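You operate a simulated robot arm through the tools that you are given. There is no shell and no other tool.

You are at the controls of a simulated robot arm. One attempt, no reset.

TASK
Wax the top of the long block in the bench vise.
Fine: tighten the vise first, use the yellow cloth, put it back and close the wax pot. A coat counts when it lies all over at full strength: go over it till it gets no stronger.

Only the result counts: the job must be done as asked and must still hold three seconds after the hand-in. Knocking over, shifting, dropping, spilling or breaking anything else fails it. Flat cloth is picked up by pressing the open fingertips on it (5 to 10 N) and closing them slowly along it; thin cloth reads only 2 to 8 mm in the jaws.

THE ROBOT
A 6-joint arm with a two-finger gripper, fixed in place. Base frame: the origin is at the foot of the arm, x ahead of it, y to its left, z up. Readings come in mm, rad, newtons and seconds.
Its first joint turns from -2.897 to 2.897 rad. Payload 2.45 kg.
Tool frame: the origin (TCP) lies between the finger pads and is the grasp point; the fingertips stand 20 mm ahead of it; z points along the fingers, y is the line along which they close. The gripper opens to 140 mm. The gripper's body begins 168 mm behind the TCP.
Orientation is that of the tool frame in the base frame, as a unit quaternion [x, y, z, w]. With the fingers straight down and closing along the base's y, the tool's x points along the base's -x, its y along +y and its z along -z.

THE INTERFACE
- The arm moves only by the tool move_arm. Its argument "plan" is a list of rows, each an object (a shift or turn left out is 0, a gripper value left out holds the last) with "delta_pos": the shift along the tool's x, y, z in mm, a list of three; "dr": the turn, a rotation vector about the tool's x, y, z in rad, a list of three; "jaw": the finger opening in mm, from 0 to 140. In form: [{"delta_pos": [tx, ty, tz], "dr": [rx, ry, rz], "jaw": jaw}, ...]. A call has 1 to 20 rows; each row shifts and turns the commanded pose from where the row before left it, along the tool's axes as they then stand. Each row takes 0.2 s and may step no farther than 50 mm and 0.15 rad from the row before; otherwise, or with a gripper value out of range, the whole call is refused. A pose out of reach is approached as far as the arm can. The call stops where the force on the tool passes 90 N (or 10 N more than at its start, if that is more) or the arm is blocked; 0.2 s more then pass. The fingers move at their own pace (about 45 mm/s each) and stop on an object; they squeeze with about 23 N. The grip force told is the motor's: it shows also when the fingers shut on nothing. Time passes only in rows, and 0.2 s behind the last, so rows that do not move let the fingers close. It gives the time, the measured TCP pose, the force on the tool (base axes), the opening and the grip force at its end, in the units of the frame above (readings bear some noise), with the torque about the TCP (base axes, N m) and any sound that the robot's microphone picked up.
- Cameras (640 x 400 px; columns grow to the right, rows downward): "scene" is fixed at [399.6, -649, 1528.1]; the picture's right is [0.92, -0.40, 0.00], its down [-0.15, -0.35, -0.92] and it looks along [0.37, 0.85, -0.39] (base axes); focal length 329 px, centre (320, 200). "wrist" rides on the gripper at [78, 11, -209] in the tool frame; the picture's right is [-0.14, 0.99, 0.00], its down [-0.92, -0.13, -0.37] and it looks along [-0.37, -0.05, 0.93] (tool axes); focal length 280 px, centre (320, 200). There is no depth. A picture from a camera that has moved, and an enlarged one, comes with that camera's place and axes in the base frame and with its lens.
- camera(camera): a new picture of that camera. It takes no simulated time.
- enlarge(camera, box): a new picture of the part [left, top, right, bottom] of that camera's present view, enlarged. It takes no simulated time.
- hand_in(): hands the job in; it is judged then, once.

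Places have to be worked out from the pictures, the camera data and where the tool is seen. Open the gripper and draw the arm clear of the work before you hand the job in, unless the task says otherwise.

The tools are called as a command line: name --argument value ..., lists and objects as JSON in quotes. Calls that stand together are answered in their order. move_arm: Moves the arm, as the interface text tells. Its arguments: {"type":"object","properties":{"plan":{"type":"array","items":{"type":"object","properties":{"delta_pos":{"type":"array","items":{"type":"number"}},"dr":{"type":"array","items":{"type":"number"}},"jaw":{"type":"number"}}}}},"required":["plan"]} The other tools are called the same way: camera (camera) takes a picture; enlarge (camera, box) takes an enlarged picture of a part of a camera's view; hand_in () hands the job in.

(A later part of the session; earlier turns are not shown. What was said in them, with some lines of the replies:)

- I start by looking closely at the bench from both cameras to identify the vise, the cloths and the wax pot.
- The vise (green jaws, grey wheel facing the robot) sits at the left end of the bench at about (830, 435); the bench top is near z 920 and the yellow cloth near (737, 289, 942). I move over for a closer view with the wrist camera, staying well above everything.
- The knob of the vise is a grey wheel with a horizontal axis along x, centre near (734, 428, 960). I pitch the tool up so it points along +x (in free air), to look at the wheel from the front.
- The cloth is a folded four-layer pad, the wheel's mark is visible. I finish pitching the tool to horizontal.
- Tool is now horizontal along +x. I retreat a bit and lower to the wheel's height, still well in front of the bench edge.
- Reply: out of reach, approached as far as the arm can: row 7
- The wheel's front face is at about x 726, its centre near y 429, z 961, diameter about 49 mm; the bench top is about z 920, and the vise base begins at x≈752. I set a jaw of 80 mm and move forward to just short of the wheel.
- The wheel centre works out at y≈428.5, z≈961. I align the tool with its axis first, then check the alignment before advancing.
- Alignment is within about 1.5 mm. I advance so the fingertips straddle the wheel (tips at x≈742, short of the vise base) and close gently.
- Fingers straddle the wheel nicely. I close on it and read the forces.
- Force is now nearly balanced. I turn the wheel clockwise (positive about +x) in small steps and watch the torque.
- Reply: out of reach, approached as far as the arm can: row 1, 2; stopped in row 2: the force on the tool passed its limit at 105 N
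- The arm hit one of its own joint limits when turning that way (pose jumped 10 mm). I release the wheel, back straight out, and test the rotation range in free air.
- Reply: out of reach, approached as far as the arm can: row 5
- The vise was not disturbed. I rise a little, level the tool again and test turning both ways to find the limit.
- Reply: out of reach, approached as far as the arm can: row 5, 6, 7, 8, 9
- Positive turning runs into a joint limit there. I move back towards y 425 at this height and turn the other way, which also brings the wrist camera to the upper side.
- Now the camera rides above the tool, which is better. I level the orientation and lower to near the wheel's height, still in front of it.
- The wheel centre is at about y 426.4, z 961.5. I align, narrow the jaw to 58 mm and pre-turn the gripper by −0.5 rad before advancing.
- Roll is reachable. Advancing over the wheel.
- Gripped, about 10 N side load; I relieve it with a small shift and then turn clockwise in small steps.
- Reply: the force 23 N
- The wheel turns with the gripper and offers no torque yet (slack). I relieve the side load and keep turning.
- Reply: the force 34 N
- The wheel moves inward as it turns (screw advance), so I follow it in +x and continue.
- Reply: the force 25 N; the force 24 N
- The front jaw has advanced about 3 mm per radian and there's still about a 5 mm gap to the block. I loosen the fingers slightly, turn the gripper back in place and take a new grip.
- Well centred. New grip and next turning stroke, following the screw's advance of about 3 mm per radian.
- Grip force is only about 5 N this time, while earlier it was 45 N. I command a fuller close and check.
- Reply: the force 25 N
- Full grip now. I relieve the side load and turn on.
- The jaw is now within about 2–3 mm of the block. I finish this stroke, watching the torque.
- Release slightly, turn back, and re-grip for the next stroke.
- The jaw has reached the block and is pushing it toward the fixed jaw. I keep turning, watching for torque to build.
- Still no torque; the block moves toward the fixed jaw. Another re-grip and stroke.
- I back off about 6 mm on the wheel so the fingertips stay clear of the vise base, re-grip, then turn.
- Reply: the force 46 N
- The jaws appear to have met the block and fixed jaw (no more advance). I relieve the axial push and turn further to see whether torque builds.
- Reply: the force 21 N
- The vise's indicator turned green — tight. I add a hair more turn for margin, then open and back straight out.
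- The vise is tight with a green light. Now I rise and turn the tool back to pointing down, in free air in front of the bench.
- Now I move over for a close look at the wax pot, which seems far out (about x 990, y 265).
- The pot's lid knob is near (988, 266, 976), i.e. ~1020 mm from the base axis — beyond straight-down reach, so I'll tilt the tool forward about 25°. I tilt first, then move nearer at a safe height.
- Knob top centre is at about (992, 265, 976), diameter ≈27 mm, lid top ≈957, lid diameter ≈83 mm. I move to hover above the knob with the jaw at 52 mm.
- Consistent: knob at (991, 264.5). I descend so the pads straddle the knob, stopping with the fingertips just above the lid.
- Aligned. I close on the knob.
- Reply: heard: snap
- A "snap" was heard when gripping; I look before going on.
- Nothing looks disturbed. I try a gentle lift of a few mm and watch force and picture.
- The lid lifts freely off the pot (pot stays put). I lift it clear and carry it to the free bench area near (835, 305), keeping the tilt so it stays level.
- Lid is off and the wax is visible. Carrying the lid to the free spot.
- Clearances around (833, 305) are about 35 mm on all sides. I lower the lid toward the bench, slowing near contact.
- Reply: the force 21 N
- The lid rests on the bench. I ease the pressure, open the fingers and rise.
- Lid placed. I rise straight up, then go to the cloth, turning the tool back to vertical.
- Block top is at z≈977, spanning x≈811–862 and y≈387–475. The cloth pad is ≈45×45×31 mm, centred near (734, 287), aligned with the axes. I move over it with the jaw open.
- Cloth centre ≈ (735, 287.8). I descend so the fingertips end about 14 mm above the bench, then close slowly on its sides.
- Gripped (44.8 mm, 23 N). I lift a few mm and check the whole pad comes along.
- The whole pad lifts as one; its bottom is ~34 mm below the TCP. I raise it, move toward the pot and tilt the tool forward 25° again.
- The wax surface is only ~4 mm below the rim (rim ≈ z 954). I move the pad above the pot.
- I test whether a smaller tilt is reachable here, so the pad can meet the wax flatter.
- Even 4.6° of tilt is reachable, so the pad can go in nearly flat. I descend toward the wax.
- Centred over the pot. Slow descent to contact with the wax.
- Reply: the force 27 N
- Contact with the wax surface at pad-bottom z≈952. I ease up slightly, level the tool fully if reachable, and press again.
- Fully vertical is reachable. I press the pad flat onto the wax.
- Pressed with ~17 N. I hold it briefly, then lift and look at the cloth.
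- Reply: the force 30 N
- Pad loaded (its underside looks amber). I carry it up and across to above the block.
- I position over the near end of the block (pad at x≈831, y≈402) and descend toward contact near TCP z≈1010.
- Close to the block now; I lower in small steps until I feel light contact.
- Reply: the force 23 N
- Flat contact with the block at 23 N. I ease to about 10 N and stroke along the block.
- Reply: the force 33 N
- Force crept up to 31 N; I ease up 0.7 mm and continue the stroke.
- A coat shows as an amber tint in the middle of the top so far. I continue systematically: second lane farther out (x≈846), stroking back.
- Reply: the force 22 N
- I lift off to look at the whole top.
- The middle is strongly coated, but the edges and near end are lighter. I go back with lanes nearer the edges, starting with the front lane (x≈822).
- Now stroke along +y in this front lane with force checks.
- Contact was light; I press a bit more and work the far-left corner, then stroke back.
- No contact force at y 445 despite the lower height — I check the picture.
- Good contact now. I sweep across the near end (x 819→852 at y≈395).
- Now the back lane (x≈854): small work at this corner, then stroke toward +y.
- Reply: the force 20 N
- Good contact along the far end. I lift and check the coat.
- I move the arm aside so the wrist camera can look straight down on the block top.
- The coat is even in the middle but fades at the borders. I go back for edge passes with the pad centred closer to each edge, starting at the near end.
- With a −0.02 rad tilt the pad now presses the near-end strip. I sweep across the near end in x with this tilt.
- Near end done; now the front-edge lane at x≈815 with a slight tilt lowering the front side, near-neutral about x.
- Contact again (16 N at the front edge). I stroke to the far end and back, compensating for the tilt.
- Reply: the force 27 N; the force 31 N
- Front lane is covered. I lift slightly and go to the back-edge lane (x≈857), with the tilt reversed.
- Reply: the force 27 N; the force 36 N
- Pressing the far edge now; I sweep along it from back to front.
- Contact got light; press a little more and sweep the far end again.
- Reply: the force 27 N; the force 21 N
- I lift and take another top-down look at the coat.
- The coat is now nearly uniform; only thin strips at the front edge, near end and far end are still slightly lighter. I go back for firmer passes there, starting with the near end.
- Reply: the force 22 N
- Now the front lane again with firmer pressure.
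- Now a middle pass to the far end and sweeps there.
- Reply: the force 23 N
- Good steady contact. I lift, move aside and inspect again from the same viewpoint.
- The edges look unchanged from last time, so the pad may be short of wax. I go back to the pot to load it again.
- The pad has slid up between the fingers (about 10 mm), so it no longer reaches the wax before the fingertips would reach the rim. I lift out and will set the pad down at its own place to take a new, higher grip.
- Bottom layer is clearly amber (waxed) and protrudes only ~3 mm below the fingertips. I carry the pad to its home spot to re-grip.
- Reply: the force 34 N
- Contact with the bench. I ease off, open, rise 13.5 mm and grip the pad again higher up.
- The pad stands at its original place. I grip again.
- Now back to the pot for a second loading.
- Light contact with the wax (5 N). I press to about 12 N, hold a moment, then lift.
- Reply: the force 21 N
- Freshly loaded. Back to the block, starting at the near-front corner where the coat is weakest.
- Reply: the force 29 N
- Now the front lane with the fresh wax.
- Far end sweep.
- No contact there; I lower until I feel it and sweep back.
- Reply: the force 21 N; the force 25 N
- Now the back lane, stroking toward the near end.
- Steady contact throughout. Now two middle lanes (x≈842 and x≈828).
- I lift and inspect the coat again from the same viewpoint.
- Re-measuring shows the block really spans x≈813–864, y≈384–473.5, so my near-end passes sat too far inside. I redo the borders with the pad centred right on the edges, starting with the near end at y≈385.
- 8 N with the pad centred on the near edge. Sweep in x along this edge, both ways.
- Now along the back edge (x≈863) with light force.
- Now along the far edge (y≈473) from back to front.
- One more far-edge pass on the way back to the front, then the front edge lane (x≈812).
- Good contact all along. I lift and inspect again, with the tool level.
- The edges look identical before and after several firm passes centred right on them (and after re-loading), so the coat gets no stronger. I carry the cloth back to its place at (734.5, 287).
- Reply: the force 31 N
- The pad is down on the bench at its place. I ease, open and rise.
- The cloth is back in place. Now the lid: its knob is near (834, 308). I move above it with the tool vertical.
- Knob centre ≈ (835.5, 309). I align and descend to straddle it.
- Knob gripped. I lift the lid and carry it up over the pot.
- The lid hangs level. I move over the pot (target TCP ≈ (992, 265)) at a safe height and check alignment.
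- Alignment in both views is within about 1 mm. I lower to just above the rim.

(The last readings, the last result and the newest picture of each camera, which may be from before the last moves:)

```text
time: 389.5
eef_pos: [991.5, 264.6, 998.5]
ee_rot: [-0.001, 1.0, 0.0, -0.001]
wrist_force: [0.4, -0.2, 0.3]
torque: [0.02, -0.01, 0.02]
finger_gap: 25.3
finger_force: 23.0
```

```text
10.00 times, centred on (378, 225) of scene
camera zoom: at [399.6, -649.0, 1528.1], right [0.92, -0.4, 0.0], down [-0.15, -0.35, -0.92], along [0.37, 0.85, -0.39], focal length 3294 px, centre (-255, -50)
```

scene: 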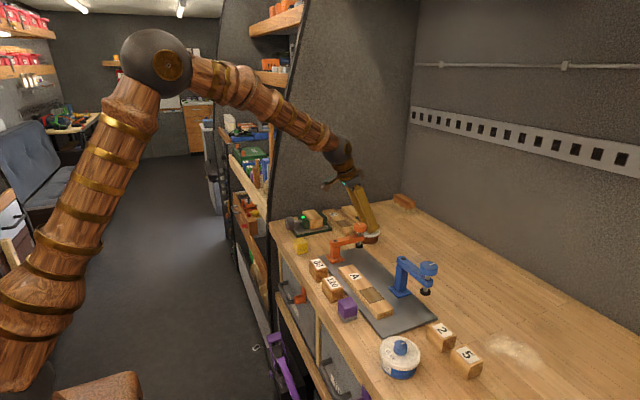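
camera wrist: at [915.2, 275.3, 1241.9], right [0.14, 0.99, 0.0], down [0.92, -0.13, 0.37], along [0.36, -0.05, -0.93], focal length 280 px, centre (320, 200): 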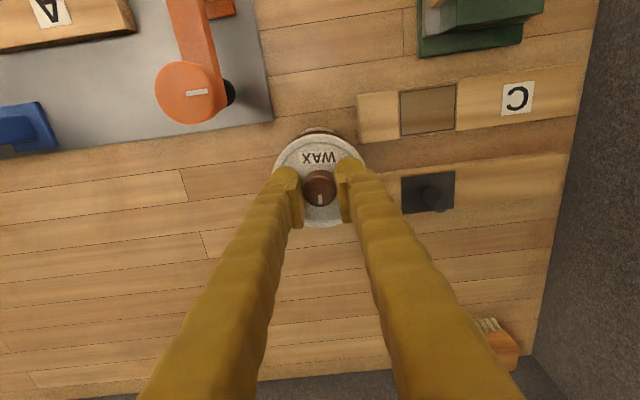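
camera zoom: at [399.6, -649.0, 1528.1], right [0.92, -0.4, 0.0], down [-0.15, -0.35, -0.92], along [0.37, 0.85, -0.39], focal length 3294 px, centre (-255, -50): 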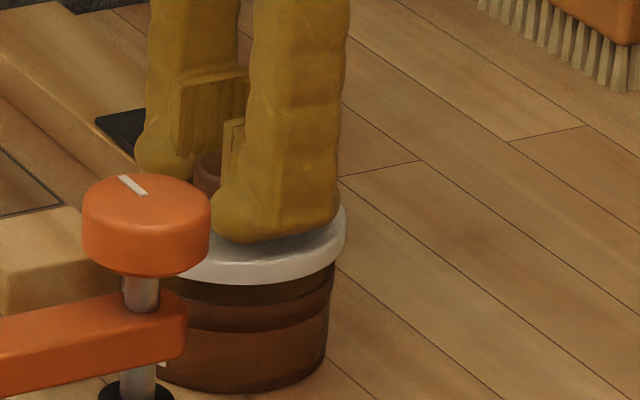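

move_arm --plan '[{"delta_pos": [-0.7, 0.3, 3]}, {"delta_pos": [0, 0, 2]}, {"delta_pos": [0, 0, 1.5]}, {}]'

move_arm --plan '[{"delta_pos": [0, 0, 1]}, {}]'

move_arm --plan '[{"delta_pos": [0, 0, 1]}, {}]'

```text
time: 390.5
eef_pos: [992.1, 263.7, 991.1]
ee_rot: [0.0, 1.0, 0.001, -0.002]
wrist_force: [0.4, 1.0, -0.8]
torque: [0.0, 0.0, 0.01]
finger_gap: 25.4
finger_force: 23.2
```

```text
time: 391.1
eef_pos: [993.4, 264.8, 990.6]
ee_rot: [-0.001, 1.0, 0.001, -0.002]
wrist_force: [0.0, -0.7, -0.7]
torque: [0.02, -0.03, 0.01]
finger_gap: 25.4
finger_force: 22.9
```

```text
time: 391.7
eef_pos: [992.1, 265.7, 990.9]
ee_rot: [-0.001, 1.0, 0.001, -0.001]
wrist_force: [-0.2, -0.1, 0.4]
torque: [0.0, 0.01, -0.01]
finger_gap: 25.2
finger_force: 23.0
```

move_arm --plan '[{"delta_pos": [0, 0, 1]}, {}]'

move_arm --plan '[{"delta_pos": [0, 0, 1]}, {}]'

move_arm --plan '[{"delta_pos": [0, 0, 1]}, {}]'

enlarge --camera "scene" --box '[355, 205, 400, 245]'

```text
time: 392.3
eef_pos: [992.0, 264.3, 989.5]
ee_rot: [-0.001, 1.0, 0.0, -0.002]
wrist_force: [0.2, -0.6, -0.1]
torque: [-0.01, 0.02, -0.01]
finger_gap: 25.4
finger_force: 23.1
```

```text
time: 392.9
eef_pos: [992.2, 263.6, 987.6]
ee_rot: [-0.001, 1.0, 0.001, 0.0]
wrist_force: [0.9, -0.3, -0.5]
torque: [-0.01, -0.02, -0.01]
finger_gap: 25.2
finger_force: 23.2
```

```text
time: 393.5
eef_pos: [991.5, 265.1, 987.4]
ee_rot: [-0.001, 1.0, 0.001, -0.001]
wrist_force: [-0.6, 0.3, 0.2]
torque: [-0.03, -0.01, -0.02]
finger_gap: 25.6
finger_force: 22.8
```

```text
10.00 times, centred on (378, 225) of scene
camera zoom: at [399.6, -649.0, 1528.1], right [0.92, -0.4, 0.0], down [-0.15, -0.35, -0.92], along [0.37, 0.85, -0.39], focal length 3294 px, centre (-255, -50)
```

zoom: 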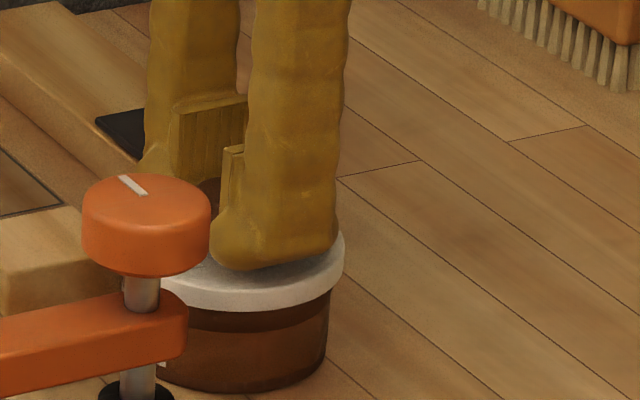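

move_arm --plan '[{"delta_pos": [0, 0, 1]}, {}]'

move_arm --plan '[{"delta_pos": [0, 0, 1]}, {}]'

move_arm --plan '[{"delta_pos": [0, 0, 1]}, {}]'

```text
time: 394.1
eef_pos: [992.2, 264.5, 986.7]
ee_rot: [-0.001, 1.0, 0.002, -0.001]
wrist_force: [-0.2, 0.2, -0.5]
torque: [0.03, -0.01, 0.01]
finger_gap: 25.3
finger_force: 22.8
```

```text
time: 394.7
eef_pos: [992.4, 265.4, 985.7]
ee_rot: [0.0, 1.0, 0.001, 0.0]
wrist_force: [0.6, 0.3, -0.2]
torque: [0.01, 0.0, 0.0]
finger_gap: 25.4
finger_force: 23.2
```

```text
time: 395.3
eef_pos: [993.3, 264.0, 984.2]
ee_rot: [-0.001, 1.0, 0.001, -0.001]
wrist_force: [0.1, -0.2, -0.2]
torque: [0.0, 0.01, -0.02]
finger_gap: 25.6
finger_force: 23.5
```

move_arm --plan '[{"delta_pos": [0, 0, 1]}, {}]'

move_arm --plan '[{"delta_pos": [0, 0, 1]}, {}]'

move_arm --plan '[{"delta_pos": [0, 0, 0.7]}, {}]'

enlarge --camera "scene" --box '[355, 205, 400, 245]'

```text
time: 395.9
eef_pos: [993.7, 264.8, 983.1]
ee_rot: [-0.001, 1.0, 0.001, -0.001]
wrist_force: [1.0, -0.1, -0.1]
torque: [0.0, 0.01, 0.01]
finger_gap: 25.3
finger_force: 23.2
```

```text
time: 396.5
eef_pos: [992.4, 264.5, 982.5]
ee_rot: [-0.001, 1.0, 0.001, 0.0]
wrist_force: [0.2, 0.1, 0.5]
torque: [-0.01, 0.02, -0.03]
finger_gap: 25.7
finger_force: 23.4
```

```text
time: 397.1
eef_pos: [992.6, 264.7, 980.6]
ee_rot: [-0.001, 1.0, 0.001, 0.0]
wrist_force: [-0.2, -0.5, 0.2]
torque: [-0.03, -0.01, -0.02]
finger_gap: 25.4
finger_force: 22.6
```

```text
10.00 times, centred on (378, 225) of scene
camera zoom: at [399.6, -649.0, 1528.1], right [0.92, -0.4, 0.0], down [-0.15, -0.35, -0.92], along [0.37, 0.85, -0.39], focal length 3294 px, centre (-255, -50)
```

zoom: 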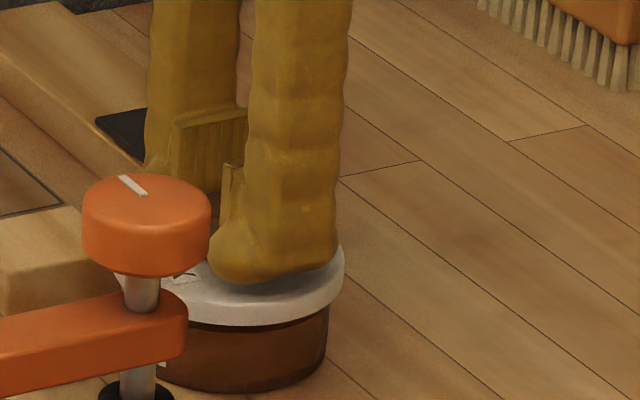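

The lid is around the rim, nearly seated as it was originally. I press gently until it seats.

move_arm --plan '[{"delta_pos": [0, 0, 0.6]}, {}]'

move_arm --plan '[{"delta_pos": [0, 0, 0.6]}, {}]'

```text
time: 397.7
eef_pos: [993.1, 264.7, 981.7]
ee_rot: [0.0, 1.0, 0.001, -0.001]
wrist_force: [-2.7, 0.9, 8.3]
torque: [-0.03, 0.08, 0.03]
finger_gap: 25.4
finger_force: 22.9
```

```text
time: 398.3
eef_pos: [992.3, 263.9, 981.2]
ee_rot: [-0.002, 1.0, 0.002, 0.001]
wrist_force: [2.2, -1.0, 13.3]
torque: [0.0, 0.01, 0.04]
finger_gap: 25.4
finger_force: 23.1
```

move_arm --plan '[{"delta_pos": [0, 0, 0.5]}, {}]'

enlarge --camera "wrist" --box '[250, 100, 390, 210]'

enlarge --camera "scene" --box '[355, 205, 400, 245]'

```text
time: 398.9
eef_pos: [992.0, 265.1, 981.7]
ee_rot: [-0.002, 1.0, 0.001, 0.0]
wrist_force: [5.1, -1.3, 24.5]
torque: [-0.05, -0.02, 0.01]
finger_gap: 25.8
finger_force: 23.1
```

```text
3.64 times, centred on (320, 155) of wrist
camera zoom: at [914.8, 274.7, 1190.1], right [0.14, 0.99, 0.0], down [0.92, -0.13, 0.37], along [0.37, -0.05, -0.93], focal length 1020 px, centre (320, 364)
```

zoom: 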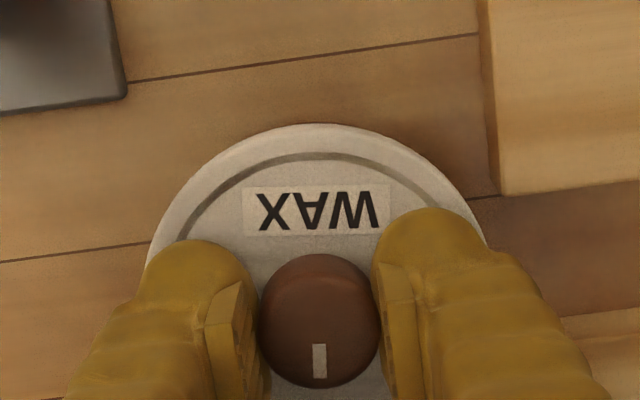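

```text
10.00 times, centred on (378, 225) of scene
camera zoom: at [399.6, -649.0, 1528.1], right [0.92, -0.4, 0.0], down [-0.15, -0.35, -0.92], along [0.37, 0.85, -0.39], focal length 3294 px, centre (-255, -50)
```

zoom: 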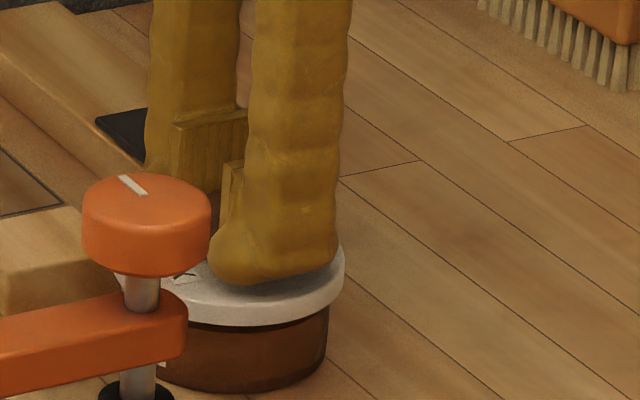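

Seated at the same height as originally. I ease off, open the fingers, rise and check the lid.

move_arm --plan '[{"delta_pos": [0, 0, -0.9]}, {}, {"jaw": 30}, {"jaw": 38}, {"jaw": 46}, {}, {"delta_pos": [0, 0, -10]}, {"delta_pos": [0, 0, -30]}, {"delta_pos": [0, 0, -40]}, {}]'

enlarge --camera "wrist" --box '[250, 90, 390, 200]'

enlarge --camera "scene" --box '[330, 195, 410, 255]'

```text
time: 401.1
eef_pos: [992.1, 266.3, 1059.6]
ee_rot: [-0.001, 1.0, 0.001, -0.001]
wrist_force: [-0.2, 0.5, -0.6]
torque: [0.01, -0.01, 0.01]
finger_gap: 46.1
finger_force: 0.2
heard: snap
```

```text
3.64 times, centred on (320, 145) of wrist
camera zoom: at [915.2, 276.2, 1269.0], right [0.14, 0.99, 0.0], down [0.92, -0.13, 0.37], along [0.36, -0.05, -0.93], focal length 1020 px, centre (320, 400)
```

zoom: 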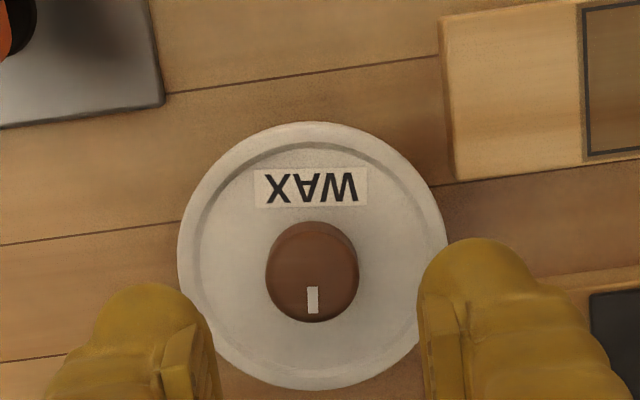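

```text
6.67 times, centred on (370, 225) of scene
camera zoom: at [399.6, -649.0, 1528.1], right [0.92, -0.4, 0.0], down [-0.15, -0.35, -0.92], along [0.37, 0.85, -0.39], focal length 2196 px, centre (-13, 33)
```

zoom: 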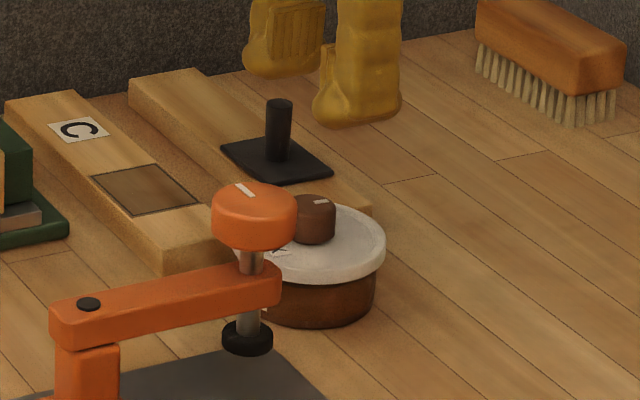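

A snap was heard and the lid sits exactly as at the start. On the way back I take one more look at the block's coat.

move_arm --plan '[{"delta_pos": [42, 13.5, -8]}, {"delta_pos": [42, 13.5, -8]}, {"delta_pos": [42, 13.5, -8]}, {"delta_pos": [42, 6, -8]}, {}]'

camera --camera "wrist"

enlarge --camera "wrist" --box '[378, 120, 458, 180]'

camera --camera "scene"

```text
time: 402.3
eef_pos: [823.1, 309.1, 1094.2]
ee_rot: [-0.001, 1.0, 0.0, -0.001]
wrist_force: [0.5, 0.1, -0.3]
torque: [-0.01, -0.02, -0.02]
finger_gap: 46.3
finger_force: 0.1
```

```text
taken
camera wrist: at [745.7, 319.6, 1303.2], right [0.14, 0.99, 0.0], down [0.92, -0.13, 0.37], along [0.36, -0.05, -0.93], focal length 280 px, centre (320, 200)
```

wrist: 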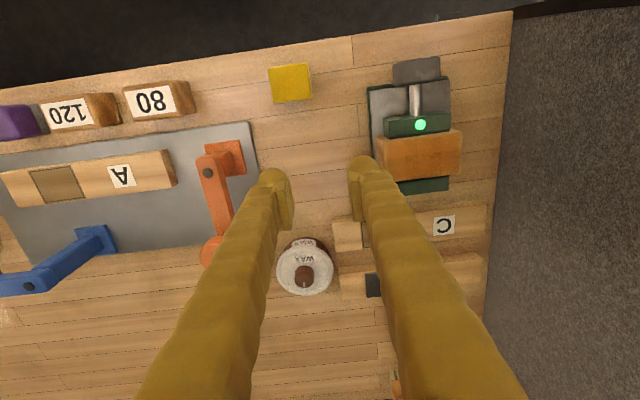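

```text
6.67 times, centred on (418, 150) of wrist
camera zoom: at [745.7, 319.6, 1303.2], right [0.14, 0.99, 0.0], down [0.92, -0.13, 0.37], along [0.36, -0.05, -0.93], focal length 1869 px, centre (-333, 533)
```

zoom: 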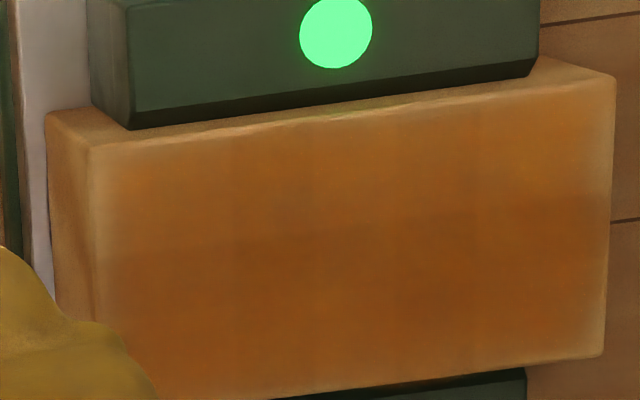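

```text
taken
```

scene: 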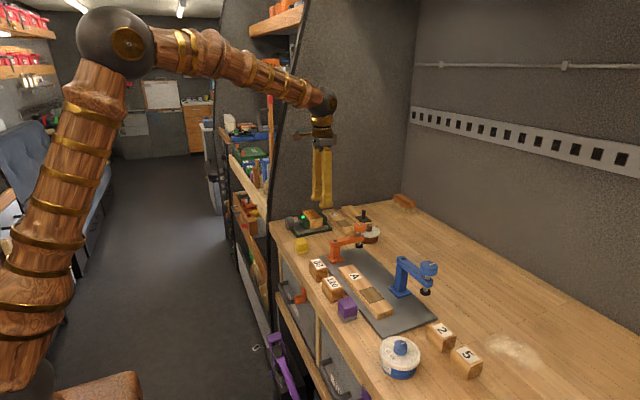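

Everything is in order: coat uniform, vise light green, cloth back at its place, pot closed. I draw the arm clear and open the gripper.

move_arm --plan '[{"delta_pos": [0, 0, -40]}, {"delta_pos": [30, -15, -40]}, {"delta_pos": [40, -20, -25]}, {"delta_pos": [40, -20, 0], "jaw": 140}, {"delta_pos": [40, -25, 0]}, {}, {}, {}]'

camera --camera "scene"

enlarge --camera "scene" --box '[265, 185, 415, 285]'

camera --camera "wrist"

```text
refused: row 2 steps farther than a row can; nothing moved
```

```text
taken
```

scene: 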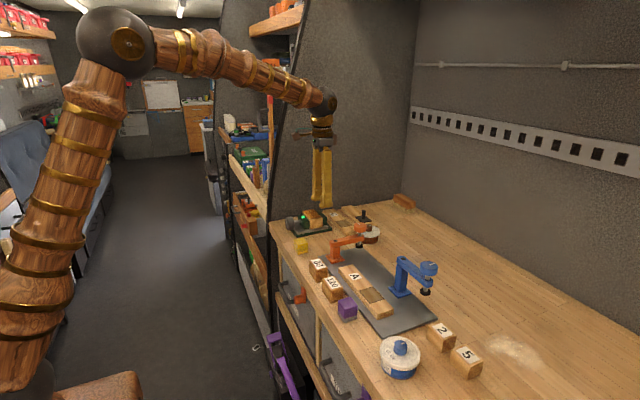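

```text
4.00 times, centred on (340, 235) of scene
camera zoom: at [399.6, -649.0, 1528.1], right [0.92, -0.4, 0.0], down [-0.15, -0.35, -0.92], along [0.37, 0.85, -0.39], focal length 1318 px, centre (240, 60)
```

zoom: 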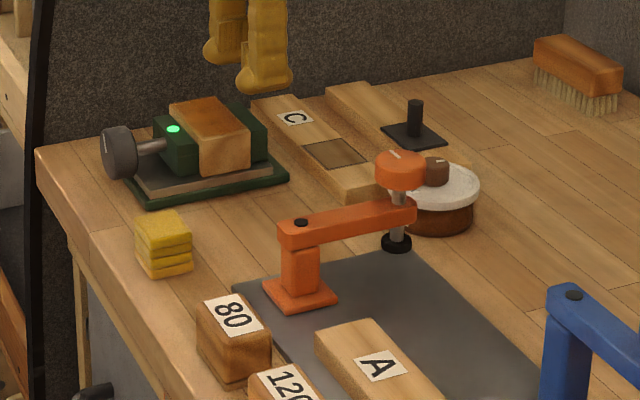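

```text
taken
camera wrist: at [745.7, 319.6, 1303.2], right [0.14, 0.99, 0.0], down [0.92, -0.13, 0.37], along [0.36, -0.05, -0.93], focal length 280 px, centre (320, 200)
```

wrist: 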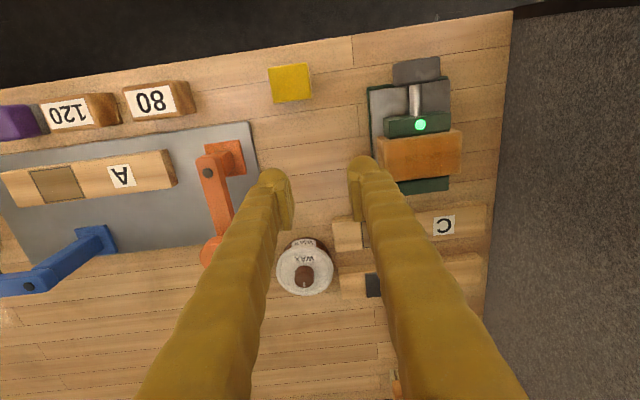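

That call was refused for too big a step. Before retrying I take one more close look at the block in the scene view, now unobstructed.

enlarge --camera "scene" --box '[303, 205, 331, 223]'

enlarge --camera "scene" --box '[290, 200, 340, 230]'

```text
16.00 times, centred on (317, 214) of scene
camera zoom: at [399.6, -649.0, 1528.1], right [0.92, -0.4, 0.0], down [-0.15, -0.35, -0.92], along [0.37, 0.85, -0.39], focal length 5271 px, centre (368, -24)
```

zoom: 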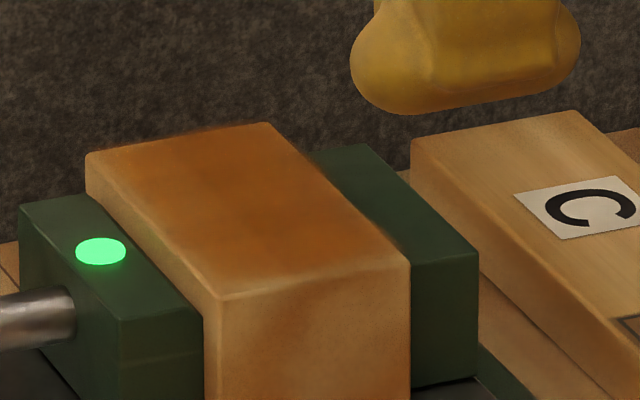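

```text
12.80 times, centred on (315, 215) of scene
camera zoom: at [399.6, -649.0, 1528.1], right [0.92, -0.4, 0.0], down [-0.15, -0.35, -0.92], along [0.37, 0.85, -0.39], focal length 4217 px, centre (384, 8)
```

zoom: 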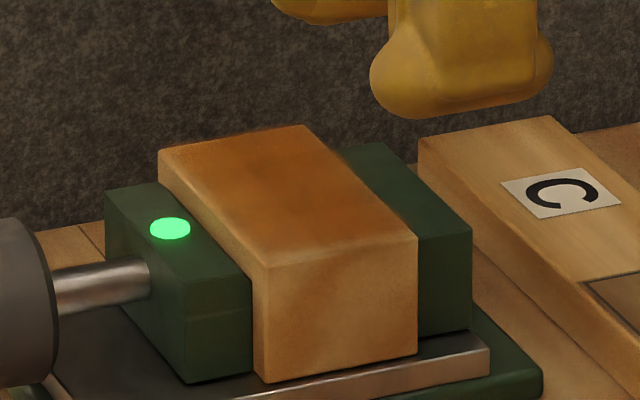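

The remaining slight lightness at the corner has not changed through many passes, so it is the wood's own shade and edge rendering. I draw the arm clear with smaller steps and open the gripper.

move_arm --plan '[{"delta_pos": [0, 0, -40]}, {"delta_pos": [20, -15, -35]}, {"delta_pos": [35, -20, -20]}, {"delta_pos": [38, -20, 0], "jaw": 140}, {"delta_pos": [38, -25, 0]}, {}, {}, {}]'

camera --camera "wrist"

enlarge --camera "scene" --box '[265, 185, 415, 285]'

```text
time: 404.1
eef_pos: [693.0, 229.0, 1190.7]
ee_rot: [-0.001, 1.0, 0.001, -0.001]
wrist_force: [-0.1, -0.9, 0.2]
torque: [0.04, 0.04, 0.02]
finger_gap: 140.1
finger_force: 0.0
```

```text
taken
camera wrist: at [616.0, 239.9, 1400.0], right [0.14, 0.99, 0.0], down [0.92, -0.13, 0.37], along [0.36, -0.05, -0.93], focal length 280 px, centre (320, 200)
```

wrist: 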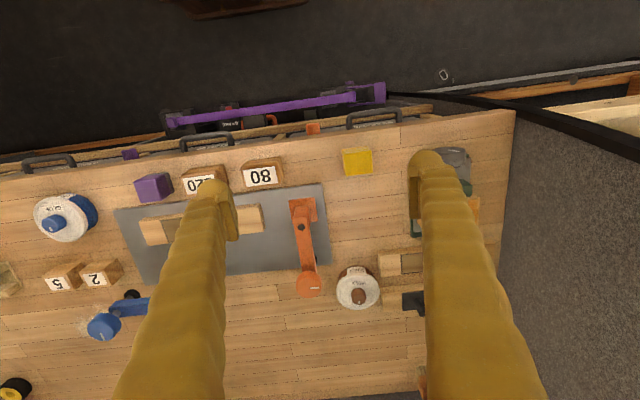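

```text
4.00 times, centred on (340, 235) of scene
camera zoom: at [399.6, -649.0, 1528.1], right [0.92, -0.4, 0.0], down [-0.15, -0.35, -0.92], along [0.37, 0.85, -0.39], focal length 1318 px, centre (240, 60)
```

zoom: 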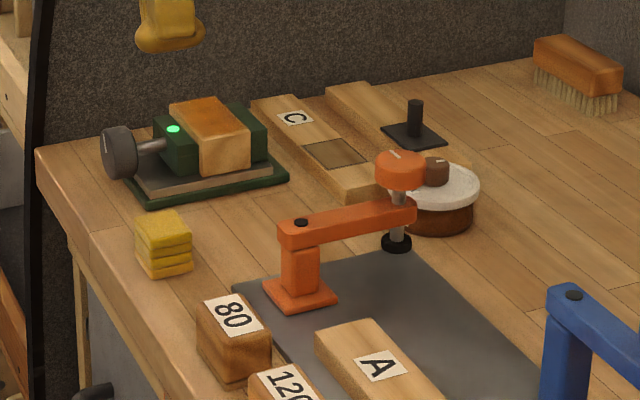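

The arm is clear, the gripper open, vise light green, pot closed, cloth back, nothing else disturbed. I hand the job in.

hand_in

```text
The job is handed in.
```

The top of the block in the vise is waxed. I handed the job in with every step you asked for done.

- **Vise:** I tightened it first, until its indicator light turned green. The light was still green when I handed in.
- **Coat:** I went over the whole top with the yellow cloth, loading it with wax twice. Towards the end, extra passes along every edge no longer changed how it looked, so I took it as full strength.
- **Edges:** A thin strip along the edges, most of all the corner nearest the robot, still looks slightly lighter than the middle. It stayed the same through many passes and the second loading. I judged it to be the wood's own shade and the way the cameras show edges, but I could not measure that.
- **Cloth and pot:** The cloth is back within a millimetre or two of where it started. The lid is back on the wax pot; I heard it snap, and it looks as it did at the start.

The last pictures show nothing else moved. The gripper is open and the arm is clear of the bench.
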